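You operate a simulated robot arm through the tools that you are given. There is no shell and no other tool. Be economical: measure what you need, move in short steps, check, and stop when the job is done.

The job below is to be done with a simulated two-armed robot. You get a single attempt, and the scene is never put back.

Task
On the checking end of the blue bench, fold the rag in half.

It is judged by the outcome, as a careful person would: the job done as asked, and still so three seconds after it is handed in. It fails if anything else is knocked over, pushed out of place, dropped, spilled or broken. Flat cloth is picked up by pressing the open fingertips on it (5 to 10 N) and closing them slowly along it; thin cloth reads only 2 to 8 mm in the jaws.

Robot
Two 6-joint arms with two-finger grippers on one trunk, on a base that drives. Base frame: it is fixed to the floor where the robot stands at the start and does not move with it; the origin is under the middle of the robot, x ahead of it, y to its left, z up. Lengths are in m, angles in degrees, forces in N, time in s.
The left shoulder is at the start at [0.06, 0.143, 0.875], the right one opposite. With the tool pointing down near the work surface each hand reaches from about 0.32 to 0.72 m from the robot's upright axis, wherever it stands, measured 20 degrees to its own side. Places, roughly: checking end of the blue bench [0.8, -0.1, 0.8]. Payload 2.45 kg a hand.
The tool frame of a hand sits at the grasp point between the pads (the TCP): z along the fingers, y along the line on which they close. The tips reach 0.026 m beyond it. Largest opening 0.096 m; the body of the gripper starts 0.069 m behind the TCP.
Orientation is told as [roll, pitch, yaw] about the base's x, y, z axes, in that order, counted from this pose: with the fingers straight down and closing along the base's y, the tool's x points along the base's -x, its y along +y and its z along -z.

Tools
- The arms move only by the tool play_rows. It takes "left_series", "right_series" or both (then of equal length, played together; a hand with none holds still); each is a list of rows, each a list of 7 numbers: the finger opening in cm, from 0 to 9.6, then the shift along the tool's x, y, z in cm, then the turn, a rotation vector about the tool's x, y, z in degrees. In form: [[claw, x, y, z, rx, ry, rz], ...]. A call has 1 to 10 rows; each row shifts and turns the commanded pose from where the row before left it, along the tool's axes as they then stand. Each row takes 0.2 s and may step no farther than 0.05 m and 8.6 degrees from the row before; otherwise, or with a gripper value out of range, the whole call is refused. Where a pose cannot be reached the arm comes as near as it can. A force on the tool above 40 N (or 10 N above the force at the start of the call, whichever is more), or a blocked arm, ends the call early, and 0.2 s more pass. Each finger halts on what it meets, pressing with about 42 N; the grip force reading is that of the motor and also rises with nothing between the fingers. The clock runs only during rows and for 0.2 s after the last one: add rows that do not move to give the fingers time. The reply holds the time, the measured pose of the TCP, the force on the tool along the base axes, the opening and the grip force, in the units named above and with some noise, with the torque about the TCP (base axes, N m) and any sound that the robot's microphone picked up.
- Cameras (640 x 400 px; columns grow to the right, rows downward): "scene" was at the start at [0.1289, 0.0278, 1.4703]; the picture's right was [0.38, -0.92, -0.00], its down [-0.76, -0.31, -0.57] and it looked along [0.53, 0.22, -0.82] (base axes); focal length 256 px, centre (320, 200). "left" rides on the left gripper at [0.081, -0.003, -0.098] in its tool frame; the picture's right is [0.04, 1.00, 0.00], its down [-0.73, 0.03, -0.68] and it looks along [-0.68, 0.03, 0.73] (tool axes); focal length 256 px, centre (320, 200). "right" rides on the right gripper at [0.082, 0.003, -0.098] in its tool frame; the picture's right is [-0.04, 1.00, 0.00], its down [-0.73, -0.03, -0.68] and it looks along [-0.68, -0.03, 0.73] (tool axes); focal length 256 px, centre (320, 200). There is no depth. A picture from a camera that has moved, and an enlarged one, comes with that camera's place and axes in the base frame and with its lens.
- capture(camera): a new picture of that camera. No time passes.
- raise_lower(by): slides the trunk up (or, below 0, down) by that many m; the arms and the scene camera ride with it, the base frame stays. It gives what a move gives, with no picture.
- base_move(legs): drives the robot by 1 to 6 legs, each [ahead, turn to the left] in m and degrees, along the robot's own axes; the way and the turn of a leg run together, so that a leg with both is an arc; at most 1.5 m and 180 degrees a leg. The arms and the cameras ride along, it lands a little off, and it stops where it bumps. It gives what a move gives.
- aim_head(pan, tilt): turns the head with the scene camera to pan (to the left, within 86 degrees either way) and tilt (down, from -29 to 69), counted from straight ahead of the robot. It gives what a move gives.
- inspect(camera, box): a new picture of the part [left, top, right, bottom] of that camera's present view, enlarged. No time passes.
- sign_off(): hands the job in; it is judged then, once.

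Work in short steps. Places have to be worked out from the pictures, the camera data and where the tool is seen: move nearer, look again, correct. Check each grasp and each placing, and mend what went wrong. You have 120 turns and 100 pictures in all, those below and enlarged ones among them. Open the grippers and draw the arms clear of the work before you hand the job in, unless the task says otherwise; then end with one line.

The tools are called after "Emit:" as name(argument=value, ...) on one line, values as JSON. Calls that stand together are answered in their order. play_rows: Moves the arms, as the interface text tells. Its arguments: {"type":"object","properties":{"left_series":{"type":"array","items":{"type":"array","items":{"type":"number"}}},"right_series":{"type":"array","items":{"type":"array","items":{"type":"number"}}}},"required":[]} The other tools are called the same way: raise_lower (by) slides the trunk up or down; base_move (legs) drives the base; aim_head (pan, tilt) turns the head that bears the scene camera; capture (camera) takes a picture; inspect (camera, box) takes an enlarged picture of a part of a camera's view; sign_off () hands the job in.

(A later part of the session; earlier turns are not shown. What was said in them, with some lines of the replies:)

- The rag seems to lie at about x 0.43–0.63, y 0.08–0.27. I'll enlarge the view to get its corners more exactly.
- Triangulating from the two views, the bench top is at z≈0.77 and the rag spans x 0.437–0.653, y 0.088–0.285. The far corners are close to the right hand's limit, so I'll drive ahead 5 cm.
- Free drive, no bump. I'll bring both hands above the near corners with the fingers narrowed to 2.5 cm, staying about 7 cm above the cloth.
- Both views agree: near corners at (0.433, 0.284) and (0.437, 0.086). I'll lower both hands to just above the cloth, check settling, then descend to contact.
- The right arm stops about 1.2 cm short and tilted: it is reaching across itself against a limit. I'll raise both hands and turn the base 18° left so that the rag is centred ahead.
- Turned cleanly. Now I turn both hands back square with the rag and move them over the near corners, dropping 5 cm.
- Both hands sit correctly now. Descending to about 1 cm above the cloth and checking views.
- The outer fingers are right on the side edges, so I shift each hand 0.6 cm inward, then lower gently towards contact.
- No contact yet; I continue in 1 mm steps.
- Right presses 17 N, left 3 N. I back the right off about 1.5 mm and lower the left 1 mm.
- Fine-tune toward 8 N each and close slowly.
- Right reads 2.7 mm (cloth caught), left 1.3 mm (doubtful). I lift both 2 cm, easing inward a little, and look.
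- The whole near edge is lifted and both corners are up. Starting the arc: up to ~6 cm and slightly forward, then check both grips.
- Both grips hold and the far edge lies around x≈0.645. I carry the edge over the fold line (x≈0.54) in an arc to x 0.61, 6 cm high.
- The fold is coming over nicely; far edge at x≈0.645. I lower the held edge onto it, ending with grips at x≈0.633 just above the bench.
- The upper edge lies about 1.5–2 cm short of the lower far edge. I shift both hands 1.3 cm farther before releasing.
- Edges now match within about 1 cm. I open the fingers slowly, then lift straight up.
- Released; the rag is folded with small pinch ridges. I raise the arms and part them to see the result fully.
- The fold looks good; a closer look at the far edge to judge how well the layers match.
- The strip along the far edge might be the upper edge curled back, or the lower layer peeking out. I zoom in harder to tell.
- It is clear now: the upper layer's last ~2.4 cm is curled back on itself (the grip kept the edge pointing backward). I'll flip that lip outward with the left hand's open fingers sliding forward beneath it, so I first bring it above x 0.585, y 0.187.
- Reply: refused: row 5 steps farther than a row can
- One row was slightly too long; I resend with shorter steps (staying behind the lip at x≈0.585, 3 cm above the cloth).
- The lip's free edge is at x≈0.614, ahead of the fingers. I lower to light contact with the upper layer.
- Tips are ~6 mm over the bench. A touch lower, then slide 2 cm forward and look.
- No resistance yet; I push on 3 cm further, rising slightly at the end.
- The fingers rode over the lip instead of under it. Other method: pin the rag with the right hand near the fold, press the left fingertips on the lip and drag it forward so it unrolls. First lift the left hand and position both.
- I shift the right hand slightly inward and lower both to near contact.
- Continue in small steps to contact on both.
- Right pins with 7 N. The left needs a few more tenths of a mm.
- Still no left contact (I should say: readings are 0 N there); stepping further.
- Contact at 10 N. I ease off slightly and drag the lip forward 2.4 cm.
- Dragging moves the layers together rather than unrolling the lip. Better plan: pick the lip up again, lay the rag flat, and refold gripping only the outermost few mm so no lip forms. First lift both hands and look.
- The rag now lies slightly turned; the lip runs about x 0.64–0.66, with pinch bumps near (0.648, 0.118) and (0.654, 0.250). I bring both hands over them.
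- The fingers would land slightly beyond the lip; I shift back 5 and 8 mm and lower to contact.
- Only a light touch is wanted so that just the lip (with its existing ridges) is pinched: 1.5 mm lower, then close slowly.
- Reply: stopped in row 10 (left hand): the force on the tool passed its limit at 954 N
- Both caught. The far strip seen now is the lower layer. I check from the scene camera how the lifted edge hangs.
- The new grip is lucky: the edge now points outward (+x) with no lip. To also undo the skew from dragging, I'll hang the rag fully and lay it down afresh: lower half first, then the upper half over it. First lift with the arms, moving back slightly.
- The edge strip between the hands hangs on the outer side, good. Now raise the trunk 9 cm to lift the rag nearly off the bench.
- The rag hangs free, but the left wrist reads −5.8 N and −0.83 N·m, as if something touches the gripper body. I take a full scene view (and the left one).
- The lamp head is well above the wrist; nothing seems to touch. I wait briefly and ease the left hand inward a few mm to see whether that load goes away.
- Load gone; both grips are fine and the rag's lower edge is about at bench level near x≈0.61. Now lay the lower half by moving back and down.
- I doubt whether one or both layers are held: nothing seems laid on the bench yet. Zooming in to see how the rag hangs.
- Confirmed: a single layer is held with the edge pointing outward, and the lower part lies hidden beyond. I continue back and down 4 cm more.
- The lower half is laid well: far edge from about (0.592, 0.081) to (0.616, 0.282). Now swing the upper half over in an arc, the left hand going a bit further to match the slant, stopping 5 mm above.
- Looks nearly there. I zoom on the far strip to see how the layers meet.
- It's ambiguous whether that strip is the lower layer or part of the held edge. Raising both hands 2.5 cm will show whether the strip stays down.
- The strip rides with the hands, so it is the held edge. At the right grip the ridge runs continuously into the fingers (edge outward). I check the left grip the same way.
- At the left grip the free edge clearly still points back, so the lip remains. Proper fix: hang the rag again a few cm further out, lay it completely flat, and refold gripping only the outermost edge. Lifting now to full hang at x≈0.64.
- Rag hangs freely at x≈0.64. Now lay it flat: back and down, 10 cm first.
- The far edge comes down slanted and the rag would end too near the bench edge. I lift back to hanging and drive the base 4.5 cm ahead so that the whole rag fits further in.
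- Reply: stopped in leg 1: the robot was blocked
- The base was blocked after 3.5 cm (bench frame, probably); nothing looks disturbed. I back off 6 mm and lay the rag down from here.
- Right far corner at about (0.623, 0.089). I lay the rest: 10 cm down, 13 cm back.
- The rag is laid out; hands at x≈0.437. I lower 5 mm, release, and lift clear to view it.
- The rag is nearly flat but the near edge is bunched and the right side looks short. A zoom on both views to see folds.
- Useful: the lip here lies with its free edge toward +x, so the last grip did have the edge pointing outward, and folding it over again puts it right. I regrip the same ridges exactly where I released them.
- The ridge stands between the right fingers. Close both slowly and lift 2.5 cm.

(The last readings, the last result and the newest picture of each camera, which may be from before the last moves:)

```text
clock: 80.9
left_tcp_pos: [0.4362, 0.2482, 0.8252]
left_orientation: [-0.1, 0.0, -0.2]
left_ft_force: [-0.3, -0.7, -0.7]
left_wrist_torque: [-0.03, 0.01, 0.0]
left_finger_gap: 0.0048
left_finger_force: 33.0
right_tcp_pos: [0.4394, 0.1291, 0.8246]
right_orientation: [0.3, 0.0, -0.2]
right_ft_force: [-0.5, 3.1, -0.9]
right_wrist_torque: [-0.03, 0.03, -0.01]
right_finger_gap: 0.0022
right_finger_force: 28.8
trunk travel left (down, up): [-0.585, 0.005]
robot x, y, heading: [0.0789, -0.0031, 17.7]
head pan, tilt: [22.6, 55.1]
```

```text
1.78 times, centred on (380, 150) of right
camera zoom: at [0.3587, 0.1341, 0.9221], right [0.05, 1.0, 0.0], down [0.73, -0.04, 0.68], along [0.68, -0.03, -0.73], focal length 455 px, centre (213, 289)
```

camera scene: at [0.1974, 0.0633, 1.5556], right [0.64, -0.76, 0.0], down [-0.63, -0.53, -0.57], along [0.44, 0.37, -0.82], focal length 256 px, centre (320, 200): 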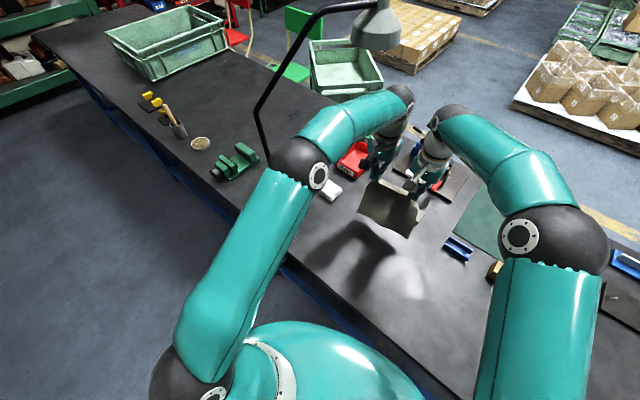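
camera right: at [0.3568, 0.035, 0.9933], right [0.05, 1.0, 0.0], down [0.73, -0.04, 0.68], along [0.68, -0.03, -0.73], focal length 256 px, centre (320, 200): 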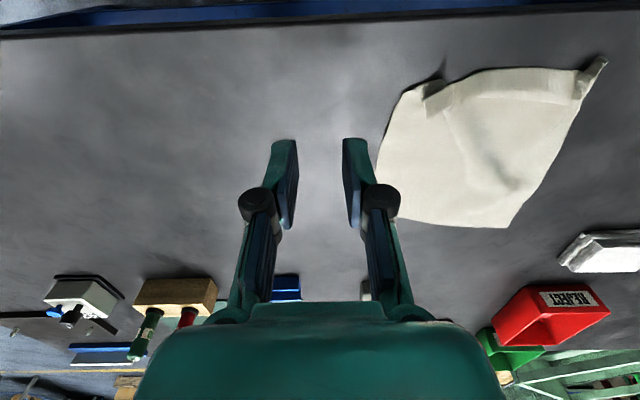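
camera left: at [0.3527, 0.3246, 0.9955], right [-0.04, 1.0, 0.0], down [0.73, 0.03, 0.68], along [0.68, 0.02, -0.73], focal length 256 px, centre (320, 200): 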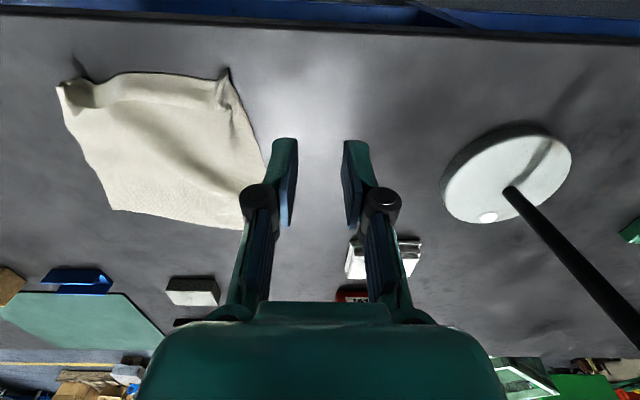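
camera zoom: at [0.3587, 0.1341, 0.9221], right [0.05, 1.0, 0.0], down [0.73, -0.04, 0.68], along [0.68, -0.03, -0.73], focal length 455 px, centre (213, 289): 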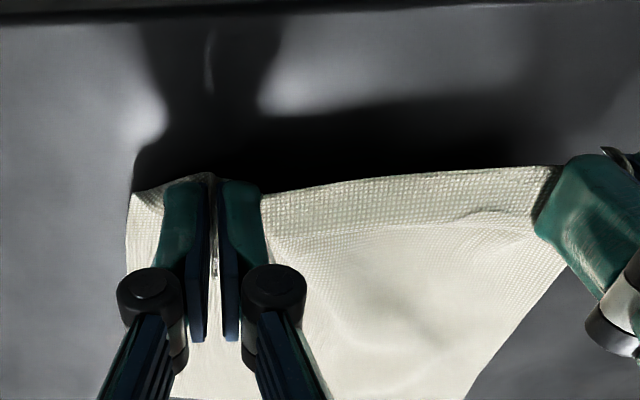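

Held well. Now raise to the mid-fold pose: 10 cm high over the intended fold line (right x 0.485, left x 0.52), taking up slack.

Emit:
play_rows(left_series=[[0, -0.8, 0, -1.3, 0, 0, 0], [0, -1.2, 0, -1.3, 0, 0, 0], [0, -1.5, 0, -1.3, 0, 0, 0], [0, -1.6, 0, -1.3, 0, 0, 0], [0, -1.6, 0, -1.3, 0, 0, 0], [0, -1.6, 0, -1.3, 0, 0, 0], [0, 0, 0, 0, 0, 0, 0]], right_series=[[0, -0.2, 0, -1.3, 0, 0, 0], [0, -0.6, 0, -1.3, 0, 0, 0], [0, -0.8, 0, -1.3, 0, 0, 0], [0, -0.9, 0, -1.3, 0, 0, 0], [0, -1.0, 0, -1.3, 0, 0, 0], [0, -1.1, 0, -1.3, 0, 0, 0], [0, 0, 0, 0, 0, 0, 0]])

Emit:
capture(camera="right")

Emit:
inspect(camera="scene", box=[240, 130, 440, 280])

```text
clock: 82.5
left_tcp_pos: [0.5174, 0.2458, 0.9039]
left_orientation: [-0.1, 0.0, -0.2]
left_ft_force: [0.3, -1.3, 1.9]
left_wrist_torque: [-0.05, 0.02, 0.01]
left_finger_gap: 0.0018
left_finger_force: 33.9
right_tcp_pos: [0.485, 0.1313, 0.9032]
right_orientation: [0.2, -0.2, -0.4]
right_ft_force: [-0.1, 0.2, 0.1]
right_wrist_torque: [0.11, -0.11, -0.02]
right_finger_gap: 0.0037
right_finger_force: 30.2
trunk travel left (down, up): [-0.585, 0.005]
robot x, y, heading: [0.0803, -0.0019, 17.5]
head pan, tilt: [22.6, 55.1]
```

```text
11 pictures are left
camera right: at [0.4045, 0.1345, 1.0017], right [0.05, 1.0, 0.0], down [0.73, -0.04, 0.68], along [0.68, -0.03, -0.73], focal length 256 px, centre (320, 200)
```

right: 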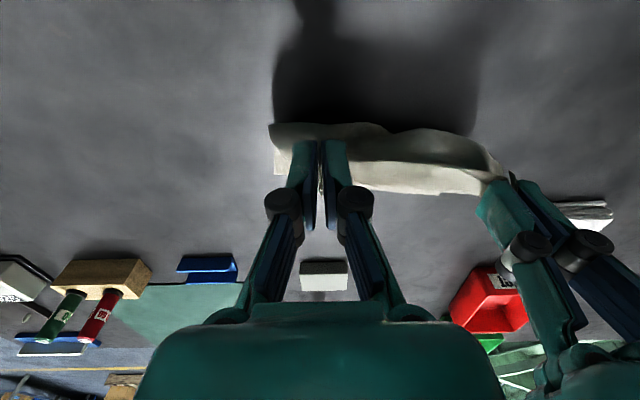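

```text
2.67 times, centred on (340, 205) of scene
camera zoom: at [0.194, 0.0622, 1.5553], right [0.64, -0.76, 0.0], down [-0.63, -0.53, -0.57], along [0.44, 0.37, -0.82], focal length 682 px, centre (267, 187)
```

zoom: 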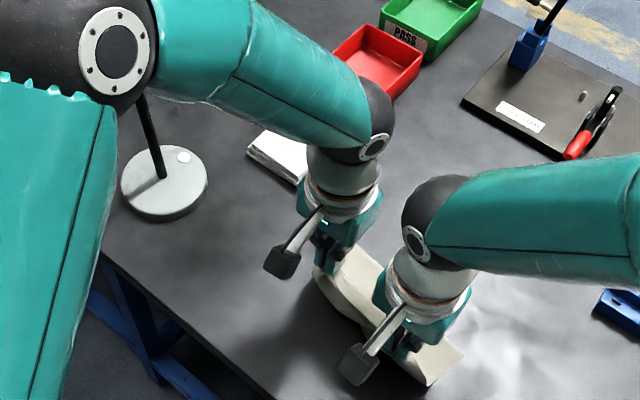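

Far edge lies from about (0.579, 0.078) to (0.622, 0.272). Now swing the upper half over so that its edge lands there.

Emit:
play_rows(left_series=[[0, -1.6, 0, 0.5, 0, 0, 0], [0, -1.6, 0, 0.8, 0, 0, 0], [0, -1.6, 0, 1.0, 0, 0, 0], [0, -1.6, 0, 1.3, 0, 0, 0], [0, -1.3, 0, 1.6, 0, 0, 0], [0, -1.0, 0, 1.8, 0, 0, 0], [0, -0.6, 0, 1.5, 0, 0, 0], [0, -0.4, 0, 1.4, 0, 0, 0], [0, 0, 0, 0.2, 0, 0, 0], [0, 0, 0, 0, 0, 0, 0]], right_series=[[0, -1.7, 0, 0.5, 0, 0, 0], [0, -1.7, 0, 0.8, 0, 0, 0], [0, -1.7, 0, 1.0, 0, 0, 0], [0, -1.7, 0, 1.3, 0, 0, 0], [0, -1.3, 0, 1.6, 0, 0, 0], [0, -1.0, 0, 1.8, 0, 0, 0], [0, -0.7, 0, 1.5, 0, 0, 0], [0, -0.4, 0, 1.4, 0, 0, 0], [0, 0, 0, 0.2, 0, 0, 0], [0, 0, 0, 0, 0, 0, 0]])

Emit:
inspect(camera="right", box=[160, 20, 540, 220])

```text
clock: 84.7
left_tcp_pos: [0.6171, 0.2459, 0.8001]
left_orientation: [-0.1, 0.0, -0.1]
left_ft_force: [-0.7, -0.8, -0.9]
left_wrist_torque: [-0.02, 0.03, 0.01]
left_finger_gap: 0.0044
left_finger_force: 38.2
right_tcp_pos: [0.5872, 0.1296, 0.8012]
right_orientation: [0.2, -0.2, -0.4]
right_ft_force: [1.5, 1.3, 3.7]
right_wrist_torque: [-0.24, -0.02, 0.01]
right_finger_gap: 0.0011
right_finger_force: 27.8
trunk travel left (down, up): [-0.585, 0.005]
robot x, y, heading: [0.0753, -0.0076, 17.3]
head pan, tilt: [22.6, 55.1]
```

```text
1.68 times, centred on (350, 120) of right
camera zoom: at [0.507, 0.1343, 0.8991], right [0.05, 1.0, 0.0], down [0.73, -0.04, 0.68], along [0.68, -0.03, -0.73], focal length 431 px, centre (270, 335)
```

zoom: 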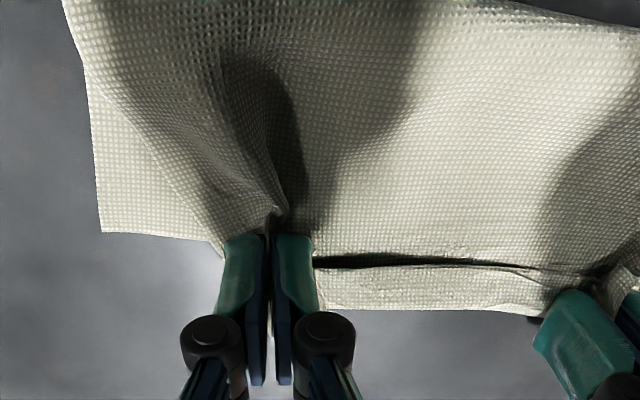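

The layers meet well at the far edge. I lower to light contact and open the fingers wide slowly, so that they also spread the pinched ridges, then lift.

Emit:
play_rows(left_series=[[0, 0, 0, 0.2, 0, 0, 0], [0, 0, 0, 0.1, 0, 0, 0], [0.7, 0, 0, 0, 0, 0, 0], [1.4, 0, 0, 0, 0, 0, 0], [2.1, 0, 0, 0, 0, 0, 0], [2.8, 0, 0, 0, 0, 0, 0], [3.5, 0, 0, 0, 0, 0, 0], [4.0, 0, 0, 0, 0, 0, 0], [4.0, 0, 0, -1, 0, 0, 0], [4.0, 0, 0, -3, 0, 0, 0]], right_series=[[0, 0, 0, 0.1, 0, 0, 0], [0, 0, 0, 0.1, 0, 0, 0], [0.7, 0, 0, 0, 0, 0, 0], [1.4, 0, 0, 0, 0, 0, 0], [2.1, 0, 0, 0, 0, 0, 0], [2.8, 0, 0, 0, 0, 0, 0], [3.5, 0, 0, 0, 0, 0, 0], [4.0, 0, 0, 0, 0, 0, 0], [4.0, 0, 0, -1, 0, 0, 0], [4.0, 0, 0, -3, 0, 0, 0]])

Emit:
play_rows(left_series=[[3, 0, 0, -3, 0, 0, 0], [2.5, 1, 1, -3, 0, 0, 0], [2.5, 2, 2, 0, 0, 0, 0], [2.5, 3, 2, 0, 0, 0, 0], [2.5, 3, 2, 0, 0, 0, 0], [2.5, 3, 2, 0, 0, 0, 0], [2.5, 0, 0, 0, 0, 0, 0]], right_series=[[3, 0, 0, -3, 0, 0, 0], [2.5, 1, -2, -3, 0, 0, 0], [2.5, 2, -3, 0, 0, 0, 0], [2.5, 3, -3, 0, 0, 0, 0], [2.5, 3, -3, 0, 0, 0, 0], [2.5, 3, -3, 0, 0, 0, 0], [2.5, 0, 0, 0, 0, 0, 0]])

Emit:
inspect(camera="scene", box=[290, 160, 400, 250])

```text
clock: 86.9
left_tcp_pos: [0.6161, 0.2475, 0.8391]
left_orientation: [0.0, -0.1, -0.2]
left_ft_force: [-1.0, 0.1, 0.3]
left_wrist_torque: [0.01, -0.02, -0.02]
left_finger_gap: 0.0403
left_finger_force: 0.1
right_tcp_pos: [0.5864, 0.1297, 0.8389]
right_orientation: [0.2, -0.1, -0.3]
right_ft_force: [0.5, -0.6, 0.2]
right_wrist_torque: [-0.02, 0.0, 0.02]
right_finger_gap: 0.04
right_finger_force: 0.1
trunk travel left (down, up): [-0.585, 0.005]
robot x, y, heading: [0.0765, -0.0009, 17.7]
head pan, tilt: [22.6, 55.1]
```

```text
clock: 88.5
left_tcp_pos: [0.4956, 0.3368, 0.897]
left_orientation: [-0.1, 0.0, -0.2]
left_ft_force: [0.4, -0.5, -0.5]
left_wrist_torque: [-0.04, 0.04, -0.02]
left_finger_gap: 0.025
left_finger_force: 0.2
right_tcp_pos: [0.4691, -0.0081, 0.899]
right_orientation: [0.0, -0.1, -0.4]
right_ft_force: [0.6, 0.4, 0.0]
right_wrist_torque: [-0.01, 0.02, 0.02]
right_finger_gap: 0.0248
right_finger_force: 0.1
trunk travel left (down, up): [-0.585, 0.005]
robot x, y, heading: [0.0814, -0.0044, 17.5]
head pan, tilt: [22.6, 55.1]
```

```text
4.44 times, centred on (345, 205) of scene
camera zoom: at [0.1957, 0.0626, 1.5551], right [0.64, -0.76, 0.0], down [-0.63, -0.53, -0.57], along [0.44, 0.37, -0.82], focal length 1137 px, centre (209, 178)
```

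zoom: 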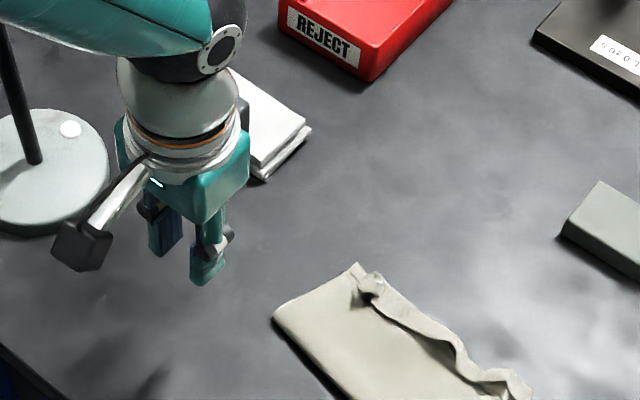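

A closer look at the whole rag from the scene camera.

Emit:
inspect(camera="scene", box=[330, 205, 402, 265])

```text
6.67 times, centred on (366, 235) of scene
camera zoom: at [0.1957, 0.0626, 1.5551], right [0.64, -0.76, 0.0], down [-0.63, -0.53, -0.57], along [0.44, 0.37, -0.82], focal length 1706 px, centre (13, -33)
```

zoom: 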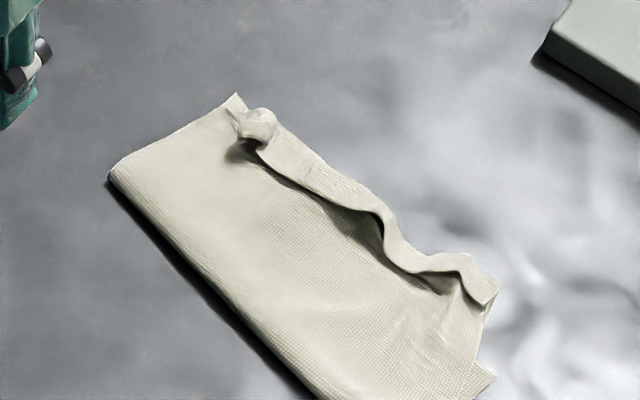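

The rag is folded; the left end matches, but at the right the upper edge sits ~3 cm too far out and in, with slack (wavy strip). I'll pinch only that right upper corner and draw it back to the lower corner.

Emit:
play_rows(right_series=[[2.2, -2.7, 2.5, 0, 0, 0, 0], [2.2, -2.7, 2.5, 0, 0, 0, 0], [2.2, -2.7, 2.5, 1, 0, 0, 0], [2.2, -2.7, 2.5, 1.5, 0, 0, 0], [2.2, -2.6, 2.3, 2, 0, 0, 0], [2.2, 0, 0, 2, 0, 0, 0], [2.2, 0, 0, 1.5, 0, 0, 0], [2.2, 0, 0, 0, 0, 0, 0]])

Emit:
inspect(camera="right", box=[160, 60, 520, 240])

```text
clock: 90.3
left_tcp_pos: [0.4953, 0.3375, 0.8974]
left_orientation: [-0.1, 0.0, -0.2]
left_ft_force: [-0.6, -0.1, -0.6]
left_wrist_torque: [0.02, -0.04, 0.02]
left_finger_gap: 0.0251
left_finger_force: 0.0
right_tcp_pos: [0.6022, 0.1129, 0.819]
right_orientation: [0.1, -0.2, -0.5]
right_ft_force: [0.1, -0.2, 0.9]
right_wrist_torque: [0.0, 0.01, 0.04]
right_finger_gap: 0.0221
right_finger_force: 0.1
trunk travel left (down, up): [-0.585, 0.005]
robot x, y, heading: [0.0775, -0.0024, 17.5]
head pan, tilt: [22.6, 55.1]
```

```text
1.78 times, centred on (340, 150) of right
camera zoom: at [0.5203, 0.1161, 0.9177], right [0.05, 1.0, 0.0], down [0.73, -0.04, 0.68], along [0.68, -0.03, -0.73], focal length 455 px, centre (284, 289)
```

zoom: 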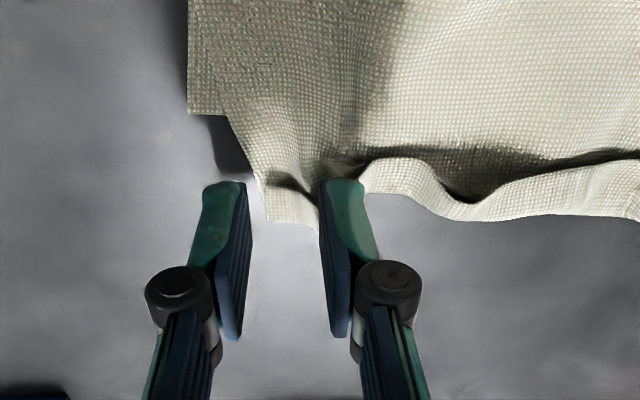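

Clear view: upper right corner at about (0.619, 0.106), lower corner at (0.577, 0.084). I shift 5 mm out, lower, and pinch it.

Emit:
play_rows(right_series=[[2.2, -0.5, 0, 0.6, 0, 0, 0], [2.2, 0, 0, 0.8, 0, 0, 0], [2.2, 0, 0, 0.5, 0, 0, 0], [2.0, 0, 0, 0.15, 0, 0, 0], [1.6, 0, 0, 0, 0, 0, 0], [1.2, 0, 0, 0, 0, 0, 0], [0.8, 0, 0, 0, 0, 0, 0], [0.4, 0, 0, 0, 0, 0, 0], [0, 0, 0, 0, 0, 0, 0], [0, 0, 0, 0, 0, 0, 0]])

Emit:
play_rows(right_series=[[0, 0, 0, -0.8, 0, 0, 0], [0, 0.4, -0.3, -0.8, 0, 0, 0], [0, 0.6, -0.5, -0.5, 0, 0, 0], [0, 0.6, -0.5, 0, 0, 0, 0], [0, 0.6, -0.5, 0, 0, 0, 0], [0, 0.6, -0.5, 0, 0, 0, 0], [0, 0.4, -0.4, 0.5, 0, 0, 0], [0, 0, 0, 0.6, 0, 0, 0], [0, 0, 0, 0, 0, 0, 0]])

Emit:
inspect(camera="right", box=[160, 60, 520, 240])

```text
clock: 92.5
left_tcp_pos: [0.4948, 0.3376, 0.8987]
left_orientation: [-0.1, 0.1, -0.2]
left_ft_force: [0.3, -0.6, -0.1]
left_wrist_torque: [-0.01, 0.01, 0.01]
left_finger_gap: 0.0248
left_finger_force: 0.1
right_tcp_pos: [0.606, 0.1124, 0.7992]
right_orientation: [0.1, 0.0, -0.3]
right_ft_force: [0.3, 0.4, -1.0]
right_wrist_torque: [0.01, -0.02, 0.01]
right_finger_gap: 0.0
right_finger_force: 28.6
trunk travel left (down, up): [-0.585, 0.005]
robot x, y, heading: [0.0794, -0.0043, 17.5]
head pan, tilt: [22.6, 55.1]
```

```text
clock: 94.5
left_tcp_pos: [0.4955, 0.3359, 0.8981]
left_orientation: [-0.2, 0.0, -0.2]
left_ft_force: [-0.1, -0.7, -0.2]
left_wrist_torque: [0.01, 0.0, 0.03]
left_finger_gap: 0.0247
left_finger_force: 0.0
right_tcp_pos: [0.5731, 0.0868, 0.8097]
right_orientation: [0.2, -0.2, -0.5]
right_ft_force: [1.5, -0.3, 0.1]
right_wrist_torque: [-0.04, -0.01, 0.0]
right_finger_gap: 0.0
right_finger_force: 29.0
trunk travel left (down, up): [-0.585, 0.005]
robot x, y, heading: [0.0802, -0.0018, 17.4]
head pan, tilt: [22.6, 55.1]
```

```text
1.78 times, centred on (340, 150) of right
camera zoom: at [0.4923, 0.09, 0.9076], right [0.05, 1.0, 0.0], down [0.73, -0.04, 0.68], along [0.68, -0.03, -0.73], focal length 455 px, centre (284, 289)
```

zoom: 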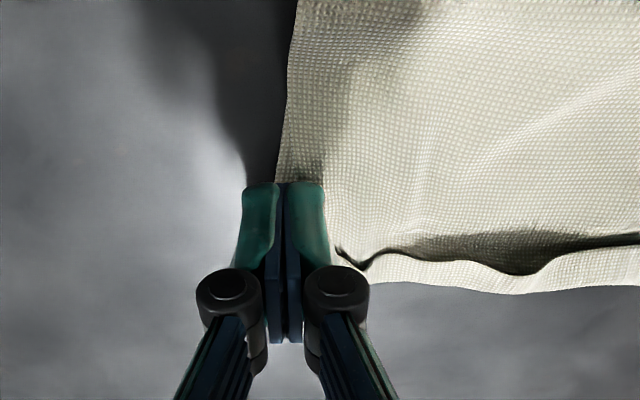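

Missed (gap 0.0): the fingers were too high. I go back and this time press lightly before closing.

Emit:
play_rows(right_series=[[1.0, 0, 0, -1, 0, 0, 0], [2.2, -1.2, 0.9, 0, 0, 0, 0], [2.2, -1.2, 0.9, 0, 0, 0, 0], [2.2, -1.2, 0.8, 0, 0, 0, 0], [2.2, 0, 0, 1, 0, 0, 0], [2.2, 0, 0, 0.8, 0, 0, 0], [2.2, 0, 0, 0.2, 0, 0, 0], [2.2, 0, 0, 0.1, 0, 0, 0], [2.2, 0, 0, 0.1, 0, 0, 0], [2.2, 0, 0, 0, 0, 0, 0]])

```text
clock: 96.7
left_tcp_pos: [0.4941, 0.3371, 0.8975]
left_orientation: [-0.1, -0.1, -0.2]
left_ft_force: [0.3, -0.9, -0.6]
left_wrist_torque: [-0.04, 0.02, 0.0]
left_finger_gap: 0.0253
left_finger_force: 0.1
right_tcp_pos: [0.6094, 0.1124, 0.7984]
right_orientation: [0.3, -0.2, -0.4]
right_ft_force: [-0.6, 0.8, 4.1]
right_wrist_torque: [-0.04, 0.07, -0.02]
right_finger_gap: 0.0224
right_finger_force: 0.0
trunk travel left (down, up): [-0.585, 0.005]
robot x, y, heading: [0.0816, -0.0031, 17.5]
head pan, tilt: [22.6, 55.1]
```

4 N contact. A hair more, then close slowly and lift 1.5 cm.

Emit:
play_rows(right_series=[[2.2, 0, 0, 0.03, 0, 0, 0], [1.9, 0, 0, 0, 0, 0, 0], [1.6, 0, 0, 0, 0, 0, 0], [1.3, 0, 0, 0, 0, 0, 0], [1.0, 0, 0, 0, 0, 0, 0], [0.7, 0, 0, 0, 0, 0, 0], [0.4, 0, 0, 0, 0, 0, 0], [0, 0, 0, 0, 0, 0, 0], [0, 0, 0, 0, 0, 0, 0]])

Emit:
play_rows(right_series=[[0, 0, 0, -0.7, 0, 0, 0], [0, 0, 0, -0.8, 0, 0, 0], [0, 0, 0, 0, 0, 0, 0]])

```text
clock: 98.7
left_tcp_pos: [0.4948, 0.3378, 0.8984]
left_orientation: [-0.1, -0.1, -0.3]
left_ft_force: [-0.1, 0.7, 0.1]
left_wrist_torque: [-0.01, -0.05, 0.0]
left_finger_gap: 0.0249
left_finger_force: 0.0
right_tcp_pos: [0.6101, 0.1112, 0.7961]
right_orientation: [0.1, -0.2, -0.5]
right_ft_force: [0.8, -0.2, 3.5]
right_wrist_torque: [0.01, -0.02, 0.02]
right_finger_gap: 0.0035
right_finger_force: 30.4
trunk travel left (down, up): [-0.585, 0.005]
robot x, y, heading: [0.0817, -0.0017, 17.7]
head pan, tilt: [22.6, 55.1]
```

```text
clock: 99.5
left_tcp_pos: [0.4951, 0.3375, 0.8982]
left_orientation: [-0.1, 0.0, -0.2]
left_ft_force: [0.6, -0.1, 0.4]
left_wrist_torque: [-0.04, -0.01, -0.02]
left_finger_gap: 0.0249
left_finger_force: 0.1
right_tcp_pos: [0.6106, 0.112, 0.8113]
right_orientation: [0.2, 0.0, -0.4]
right_ft_force: [0.3, 0.4, 1.2]
right_wrist_torque: [-0.03, 0.02, 0.02]
right_finger_gap: 0.0018
right_finger_force: 33.2
trunk travel left (down, up): [-0.585, 0.005]
robot x, y, heading: [0.0815, -0.0011, 17.5]
head pan, tilt: [22.6, 55.1]
```

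It reads as gripped. Draw it 2.8 cm back and 2 cm outward, lower, release by opening slowly, lift, and look.

Emit:
play_rows(right_series=[[0, 0.7, -0.5, 0, 0, 0, 0], [0, 0.7, -0.5, 0, 0, 0, 0], [0, 0.7, -0.5, 0, 0, 0, 0], [0, 0.7, -0.5, 0.5, 0, 0, 0], [0, 0, 0, 0.6, 0, 0, 0], [0, 0, 0, 0.2, 0, 0, 0], [0, 0, 0, 0, 0, 0, 0]])

Emit:
inspect(camera="right", box=[160, 60, 520, 240])

```text
clock: 101.1
left_tcp_pos: [0.4942, 0.3368, 0.8983]
left_orientation: [-0.1, 0.0, -0.1]
left_ft_force: [0.0, -0.7, -0.2]
left_wrist_torque: [0.03, 0.02, 0.01]
left_finger_gap: 0.025
left_finger_force: 0.0
right_tcp_pos: [0.5826, 0.0927, 0.798]
right_orientation: [0.1, -0.1, -0.4]
right_ft_force: [0.3, 0.5, 2.0]
right_wrist_torque: [-0.03, 0.01, 0.02]
right_finger_gap: 0.0035
right_finger_force: 30.2
trunk travel left (down, up): [-0.585, 0.005]
robot x, y, heading: [0.0757, 0.0008, 17.6]
head pan, tilt: [22.6, 55.1]
```

```text
1.78 times, centred on (340, 150) of right
camera zoom: at [0.5012, 0.0963, 0.8966], right [0.05, 1.0, 0.0], down [0.73, -0.04, 0.68], along [0.68, -0.03, -0.73], focal length 455 px, centre (284, 289)
```

zoom: 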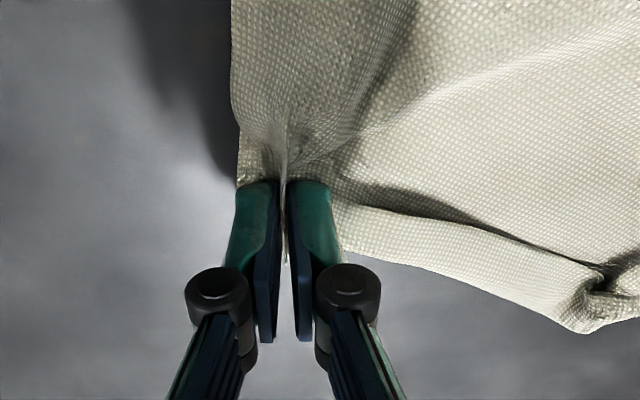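

Very good: the strip is straight and the right corners coincide. Release by opening slowly, lift, and draw clear.

Emit:
play_rows(right_series=[[0.5, 0, 0, 0, 0, 0, 0], [1.0, 0, 0, 0, 0, 0, 0], [1.5, 0, 0, 0, 0, 0, 0], [2.0, 0, 0, 0, 0, 0, 0], [2.5, 0, 0, 0, 0, 0, 0], [2.5, 0, 0, -0.6, 0, 0, 0], [2.5, 0, 0, -2, 0, 0, 0], [2.5, 0, 0, -3, 0, 0, 0], [2.5, 0.5, -1, -3, 0, 0, 0], [2.5, 1, -3, -1, 0, 0, 0]])

Emit:
play_rows(right_series=[[2.5, 2, -4, 0, 0, 0, 0], [2.5, 2, -4, 0, 0, 0, 0], [2.5, 2, -4, 0, 0, 0, 0], [2.5, 0, 0, 0, 0, 0, 0]])

Emit:
inspect(camera="scene", box=[325, 195, 405, 265])

```text
clock: 103.3
left_tcp_pos: [0.495, 0.3376, 0.8979]
left_orientation: [0.0, -0.1, -0.3]
left_ft_force: [0.3, 0.4, 0.2]
left_wrist_torque: [0.05, -0.01, 0.02]
left_finger_gap: 0.0247
left_finger_force: 0.0
right_tcp_pos: [0.5674, 0.0521, 0.8967]
right_orientation: [0.2, -0.2, -0.4]
right_ft_force: [0.0, 0.5, -0.4]
right_wrist_torque: [0.03, 0.0, -0.01]
right_finger_gap: 0.0253
right_finger_force: 0.1
trunk travel left (down, up): [-0.585, 0.005]
robot x, y, heading: [0.0789, -0.0032, 17.4]
head pan, tilt: [22.6, 55.1]
```

```text
clock: 104.3
left_tcp_pos: [0.496, 0.3374, 0.8983]
left_orientation: [-0.1, 0.0, -0.1]
left_ft_force: [-0.9, 0.0, -0.6]
left_wrist_torque: [-0.05, 0.03, 0.0]
left_finger_gap: 0.0249
left_finger_force: 0.0
right_tcp_pos: [0.5048, -0.0675, 0.8927]
right_orientation: [0.1, -0.1, -0.3]
right_ft_force: [-0.5, 0.0, 0.6]
right_wrist_torque: [0.01, -0.01, -0.02]
right_finger_gap: 0.025
right_finger_force: 0.1
trunk travel left (down, up): [-0.585, 0.005]
robot x, y, heading: [0.083, -0.0029, 17.4]
head pan, tilt: [22.6, 55.1]
```

```text
5.71 times, centred on (365, 230) of scene
camera zoom: at [0.1949, 0.0632, 1.5551], right [0.64, -0.76, 0.0], down [-0.63, -0.53, -0.57], along [0.44, 0.37, -0.82], focal length 1462 px, centre (63, 29)
```

zoom: 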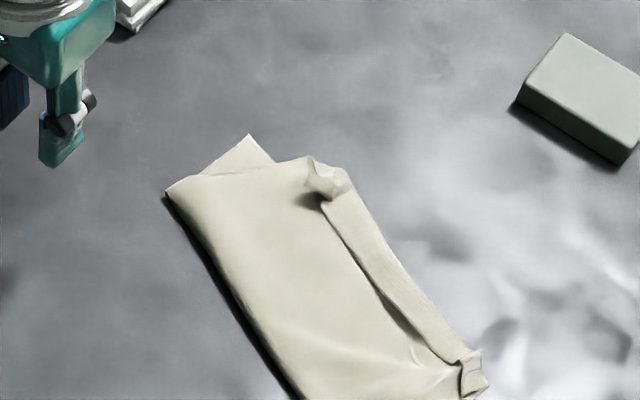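

The right end is good, but it pulled the upper left corner inward (now about (0.637, 0.235) versus lower corner (0.627, 0.278)). Same treatment with the left hand: first position above it and check.

Emit:
play_rows(left_series=[[2.5, -2.7, 0, 0, 0, 0, 0], [2.5, -2.7, -2, 0, 0, 0, 0], [2.5, -2.7, -2.5, 1, 0, 0, 0], [2.5, -2.7, -2.5, 1, 0, 0, 0], [2.5, -2.8, -2.5, 1.8, 0, 0, 0], [2.5, 0, -1.4, 2, 0, 0, 0], [2.5, 0, 0, 2, 0, 0, 0], [2.5, 0, 0, 0, 0, 0, 0]])

Emit:
inspect(camera="left", box=[140, 60, 500, 240])

```text
clock: 106.1
left_tcp_pos: [0.6317, 0.227, 0.8214]
left_orientation: [-0.1, -0.1, -0.2]
left_ft_force: [0.4, -0.4, -0.4]
left_wrist_torque: [-0.01, 0.02, 0.01]
left_finger_gap: 0.0251
left_finger_force: 0.0
right_tcp_pos: [0.5053, -0.0681, 0.8927]
right_orientation: [0.2, -0.2, -0.2]
right_ft_force: [-0.3, -0.2, 0.7]
right_wrist_torque: [0.02, -0.02, 0.02]
right_finger_gap: 0.0253
right_finger_force: 0.1
trunk travel left (down, up): [-0.585, 0.005]
robot x, y, heading: [0.0803, 0.0005, 17.6]
head pan, tilt: [22.6, 55.1]
```

```text
1.78 times, centred on (320, 150) of left
camera zoom: at [0.5495, 0.2241, 0.918], right [-0.04, 1.0, 0.0], down [0.73, 0.03, 0.68], along [0.68, 0.02, -0.73], focal length 455 px, centre (320, 289)
```

zoom: 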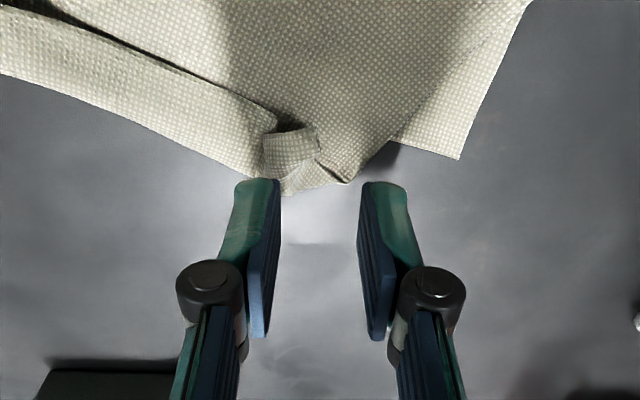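

Perfect view: upper corner tip at (0.633, 0.238), lower corner at (0.622, 0.275). Lower to light contact.

Emit:
play_rows(left_series=[[2.5, -0.2, -0.2, 0.8, 0, 0, 0], [2.5, 0, 0, 0.8, 0, 0, 0], [2.5, 0, 0, 0.5, 0, 0, 0], [2.5, 0, 0, 0.2, 0, 0, 0], [2.5, 0, 0, 0.1, 0, 0, 0], [2.5, 0, 0, 0, 0, 0, 0]])

```text
clock: 107.5
left_tcp_pos: [0.6331, 0.225, 0.7972]
left_orientation: [0.0, -0.2, -0.1]
left_ft_force: [0.8, -1.7, 11.1]
left_wrist_torque: [-0.13, 0.1, -0.01]
left_finger_gap: 0.0255
left_finger_force: 0.3
right_tcp_pos: [0.5066, -0.0682, 0.8933]
right_orientation: [0.3, -0.2, -0.3]
right_ft_force: [-0.2, 0.1, 0.5]
right_wrist_torque: [0.01, 0.03, 0.01]
right_finger_gap: 0.0249
right_finger_force: 0.2
trunk travel left (down, up): [-0.585, 0.005]
robot x, y, heading: [0.0762, -0.0046, 17.4]
head pan, tilt: [22.6, 55.1]
```

11 N; ease slightly to ~7 N, close slowly and lift 1.5 cm.

Emit:
play_rows(left_series=[[2.5, 0, 0, -0.03, 0, 0, 0], [2.1, 0, 0, 0, 0, 0, 0], [1.8, 0, 0, 0, 0, 0, 0], [1.5, 0, 0, 0, 0, 0, 0], [1.2, 0, 0, 0, 0, 0, 0], [0.9, 0, 0, 0, 0, 0, 0], [0.6, 0, 0, 0, 0, 0, 0], [0.3, 0, 0, 0, 0, 0, 0], [0, 0, 0, 0, 0, 0, 0], [0, 0, 0, 0, 0, 0, 0]])

Emit:
play_rows(left_series=[[0, 0, 0, -0.7, 0, 0, 0], [0, 0, 0, -0.8, 0, 0, 0], [0, 0, 0, 0, 0, 0, 0]])

```text
clock: 109.7
left_tcp_pos: [0.6342, 0.2261, 0.7968]
left_orientation: [0.0, 0.0, -0.2]
left_ft_force: [0.0, 0.4, 2.3]
left_wrist_torque: [-0.06, 0.08, -0.01]
left_finger_gap: 0.0037
left_finger_force: 29.4
right_tcp_pos: [0.5052, -0.0687, 0.8937]
right_orientation: [0.2, -0.2, -0.4]
right_ft_force: [0.3, 0.7, 0.5]
right_wrist_torque: [0.0, 0.04, 0.03]
right_finger_gap: 0.0251
right_finger_force: 0.2
trunk travel left (down, up): [-0.585, 0.005]
robot x, y, heading: [0.0785, -0.0017, 17.6]
head pan, tilt: [22.6, 55.1]
```

```text
clock: 110.5
left_tcp_pos: [0.6336, 0.2247, 0.8115]
left_orientation: [-0.1, 0.1, -0.2]
left_ft_force: [1.2, 0.5, -4.3]
left_wrist_torque: [-0.02, 0.06, -0.03]
left_finger_gap: 0.0039
left_finger_force: 27.6
right_tcp_pos: [0.5063, -0.0689, 0.8922]
right_orientation: [0.1, -0.1, -0.3]
right_ft_force: [0.1, -0.4, -0.1]
right_wrist_torque: [-0.03, -0.02, -0.02]
right_finger_gap: 0.025
right_finger_force: 0.2
trunk travel left (down, up): [-0.585, 0.005]
robot x, y, heading: [0.0767, -0.0047, 17.5]
head pan, tilt: [22.6, 55.1]
```

Gripped. So that pulling left doesn't drag the right corner back, I first pin the right end with the right hand: move it over (0.580, 0.098) and lower to near contact.

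Emit:
play_rows(right_series=[[2, -1.5, 3.4, 0, 0, 0, 0], [2, -1.5, 3.4, 0, 0, 0, 0], [2, -1.5, 3.4, 1, 0, 0, 0], [2, -1.5, 3.3, 1.5, 0, 0, 0], [2, -1.4, 3.2, 1.5, 0, 0, 0], [2, 0, 0, 2, 0, 0, 0], [2, 0, 0, 2, 0, 0, 0], [2, 0, 0, 1.0, 0, 0, 0], [2, 0, 0, 0.3, 0, 0, 0], [2, 0, 0, 0, 0, 0, 0]])

```text
clock: 112.7
left_tcp_pos: [0.6333, 0.2251, 0.8101]
left_orientation: [0.0, 0.0, -0.4]
left_ft_force: [0.3, 0.5, 0.3]
left_wrist_torque: [0.12, -0.04, 0.01]
left_finger_gap: 0.0035
left_finger_force: 31.1
right_tcp_pos: [0.5817, 0.0995, 0.8019]
right_orientation: [0.2, -0.1, -0.4]
right_ft_force: [0.4, -0.6, 0.1]
right_wrist_torque: [0.01, 0.03, 0.0]
right_finger_gap: 0.0198
right_finger_force: 0.1
trunk travel left (down, up): [-0.585, 0.005]
robot x, y, heading: [0.0783, -0.0032, 17.5]
head pan, tilt: [22.6, 55.1]
```

Emit:
play_rows(right_series=[[2, 0, 0, 0.2, 0, 0, 0], [2, 0, 0, 0.15, 0, 0, 0], [2, 0, 0, 0.1, 0, 0, 0], [2, 0, 0, 0, 0, 0, 0]])

```text
clock: 113.7
left_tcp_pos: [0.6324, 0.2255, 0.8117]
left_orientation: [0.0, -0.1, -0.3]
left_ft_force: [1.6, -0.2, 1.9]
left_wrist_torque: [0.02, 0.01, 0.0]
left_finger_gap: 0.0016
left_finger_force: 32.5
right_tcp_pos: [0.5828, 0.0984, 0.798]
right_orientation: [0.2, -0.2, -0.4]
right_ft_force: [0.1, 0.5, 7.4]
right_wrist_torque: [-0.03, -0.02, 0.0]
right_finger_gap: 0.0196
right_finger_force: 0.1
trunk travel left (down, up): [-0.585, 0.005]
robot x, y, heading: [0.0777, -0.0019, 17.5]
head pan, tilt: [22.6, 55.1]
```

Pinned with 7 N. Now draw the left corner 3 cm outward and 0.8 cm back, then lower.

Emit:
play_rows(left_series=[[0, 0.2, 0.5, 0, 0, 0, 0], [0, 0.2, 0.5, 0, 0, 0, 0], [0, 0.2, 0.5, 0, 0, 0, 0], [0, 0.2, 0.5, 0, 0, 0, 0], [0, 0, 0.5, 0.3, 0, 0, 0], [0, 0, 0.5, 0.4, 0, 0, 0], [0, 0, 0, 0.6, 0, 0, 0], [0, 0, 0, 0, 0, 0, 0]])

Emit:
inspect(camera="left", box=[80, 20, 500, 240])

```text
clock: 115.5
left_tcp_pos: [0.6255, 0.2545, 0.7994]
left_orientation: [0.0, 0.0, -0.2]
left_ft_force: [-1.1, -1.5, -1.4]
left_wrist_torque: [0.04, 0.02, 0.0]
left_finger_gap: 0.0041
left_finger_force: 35.1
right_tcp_pos: [0.5817, 0.0981, 0.7981]
right_orientation: [0.2, -0.2, -0.4]
right_ft_force: [2.0, 2.5, 10.0]
right_wrist_torque: [0.13, 0.01, 0.0]
right_finger_gap: 0.0208
right_finger_force: 0.8
trunk travel left (down, up): [-0.585, 0.005]
robot x, y, heading: [0.0784, -0.0031, 17.4]
head pan, tilt: [22.6, 55.1]
```

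```text
1.52 times, centred on (290, 130) of left
camera zoom: at [0.5431, 0.2524, 0.8963], right [-0.04, 1.0, 0.0], down [0.73, 0.03, 0.68], along [0.68, 0.02, -0.73], focal length 390 px, centre (366, 307)
```

zoom: 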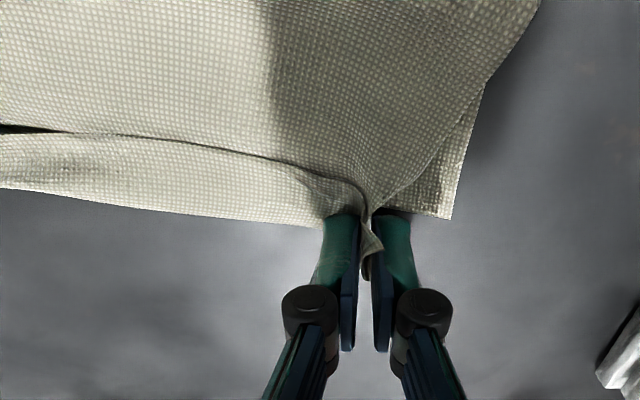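

Now the upper edge follows the lower one closely. Release the left by opening slowly, then lift both hands straight up.

Emit:
play_rows(left_series=[[0.5, 0, 0, 0.05, 0, 0, 0], [1.0, 0, 0, 0, 0, 0, 0], [1.5, 0, 0, 0, 0, 0, 0], [2.0, 0, 0, 0, 0, 0, 0], [2.5, 0, 0, 0, 0, 0, 0], [2.5, 0, 0, -0.6, 0, 0, 0], [2.5, 0, 0, -2, 0, 0, 0], [2.5, 0, 0, -3, 0, 0, 0], [2.5, 0, 1, -3, 0, 0, 0], [2.5, 1, 2, -1, 0, 0, 0]], right_series=[[2, 0, 0, 0, 0, 0, 0], [2, 0, 0, 0, 0, 0, 0], [2, 0, 0, 0, 0, 0, 0], [2, 0, 0, 0, 0, 0, 0], [2, 0, 0, 0, 0, 0, 0], [2, 0, 0, -0.6, 0, 0, 0], [2, 0, 0, -2, 0, 0, 0], [2, 0, 0, -3, 0, 0, 0], [2, 0, -1, -3, 0, 0, 0], [2.5, 1, -3, -1, 0, 0, 0]])

Emit:
play_rows(left_series=[[2.5, 3, 2, 0, 0, 0, 0], [2.5, 3, 2, 0, 0, 0, 0], [2.5, 3, 2, 0, 0, 0, 0], [2.5, 3, 2, 0, 0, 0, 0], [2.5, 2, 0, 0, 0, 0, 0], [2.5, 0, 0, 0, 0, 0, 0]], right_series=[[2.5, 2, -4, 0, 0, 0, 0], [2.5, 2, -4, 0, 0, 0, 0], [2.5, 2, -4, 0, 0, 0, 0], [2.5, 2, -2, 0, 0, 0, 0], [2.5, 0, 0, 0, 0, 0, 0], [2.5, 0, 0, 0, 0, 0, 0]])

Emit:
inspect(camera="scene", box=[315, 195, 415, 280])

```text
clock: 117.7
left_tcp_pos: [0.6166, 0.2853, 0.894]
left_orientation: [-0.2, -0.1, -0.3]
left_ft_force: [-0.3, -0.3, 0.1]
left_wrist_torque: [-0.05, -0.02, -0.01]
left_finger_gap: 0.0247
left_finger_force: 0.0
right_tcp_pos: [0.5705, 0.0595, 0.8931]
right_orientation: [0.1, -0.1, -0.4]
right_ft_force: [-0.2, -0.2, -0.1]
right_wrist_torque: [0.0, -0.02, -0.03]
right_finger_gap: 0.0248
right_finger_force: 0.1
trunk travel left (down, up): [-0.585, 0.005]
robot x, y, heading: [0.0805, 0.0004, 17.6]
head pan, tilt: [22.6, 55.1]
```

```text
clock: 119.1
left_tcp_pos: [0.4768, 0.365, 0.8922]
left_orientation: [-0.1, 0.0, -0.2]
left_ft_force: [0.3, 0.2, -0.3]
left_wrist_torque: [-0.02, 0.03, 0.0]
left_finger_gap: 0.025
left_finger_force: 0.0
right_tcp_pos: [0.4901, -0.0817, 0.8936]
right_orientation: [0.1, -0.2, -0.4]
right_ft_force: [0.7, 0.1, -0.2]
right_wrist_torque: [-0.03, 0.0, 0.02]
right_finger_gap: 0.0248
right_finger_force: 0.1
trunk travel left (down, up): [-0.585, 0.005]
robot x, y, heading: [0.0806, -0.0007, 17.7]
head pan, tilt: [22.6, 55.1]
```

```text
4.71 times, centred on (365, 238) of scene
camera zoom: at [0.1943, 0.0624, 1.5552], right [0.64, -0.76, 0.0], down [-0.63, -0.53, -0.57], along [0.44, 0.37, -0.82], focal length 1204 px, centre (108, 24)
```

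zoom: 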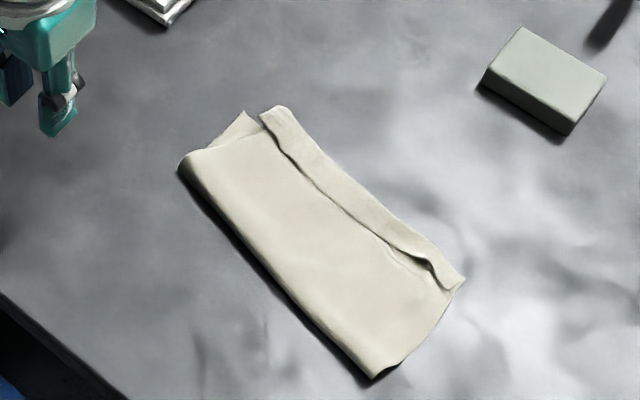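

The rag now lies neatly folded in half with edges and corners matching closely (only a narrow turned hem at the upper edge). I open the grippers, raise slightly and take a last overall look.

Emit:
play_rows(left_series=[[5, 0, 0, -2, 0, 0, 0], [7.5, 1, 0, -2, 0, 0, 0], [9.0, 1, 0, 0, 0, 0, 0], [9.0, 0, 0, 0, 0, 0, 0]], right_series=[[5, 0, 0, -2, 0, 0, 0], [7.5, 1, 0, -2, 0, 0, 0], [9.0, 1, 0, 0, 0, 0, 0], [9.0, 0, 0, 0, 0, 0, 0]])

Emit:
capture(camera="scene")

```text
clock: 120.1
left_tcp_pos: [0.4566, 0.363, 0.9336]
left_orientation: [0.0, 0.0, -0.2]
left_ft_force: [0.5, -0.7, 0.5]
left_wrist_torque: [-0.01, 0.01, -0.02]
left_finger_gap: 0.0903
left_finger_force: 0.0
right_tcp_pos: [0.4701, -0.0805, 0.933]
right_orientation: [0.3, -0.2, -0.4]
right_ft_force: [0.1, -0.5, -0.6]
right_wrist_torque: [0.03, 0.02, -0.02]
right_finger_gap: 0.0902
right_finger_force: 0.2
trunk travel left (down, up): [-0.585, 0.005]
robot x, y, heading: [0.0793, -0.0049, 17.7]
head pan, tilt: [22.6, 55.1]
```

```text
refused: no pictures are left
```

Both hands are open and clear of the rag, so I hand the job in.

Emit:
sign_off()

```text
The job is handed in.
```

The rag is folded in half on the bench, with its edges roughly matching. A strip about 2 cm wide along the upper edge is still turned back. The base bumped something once, probably the bench frame. I saw nothing disturbed in the pictures, but I had none left for a final overall check.
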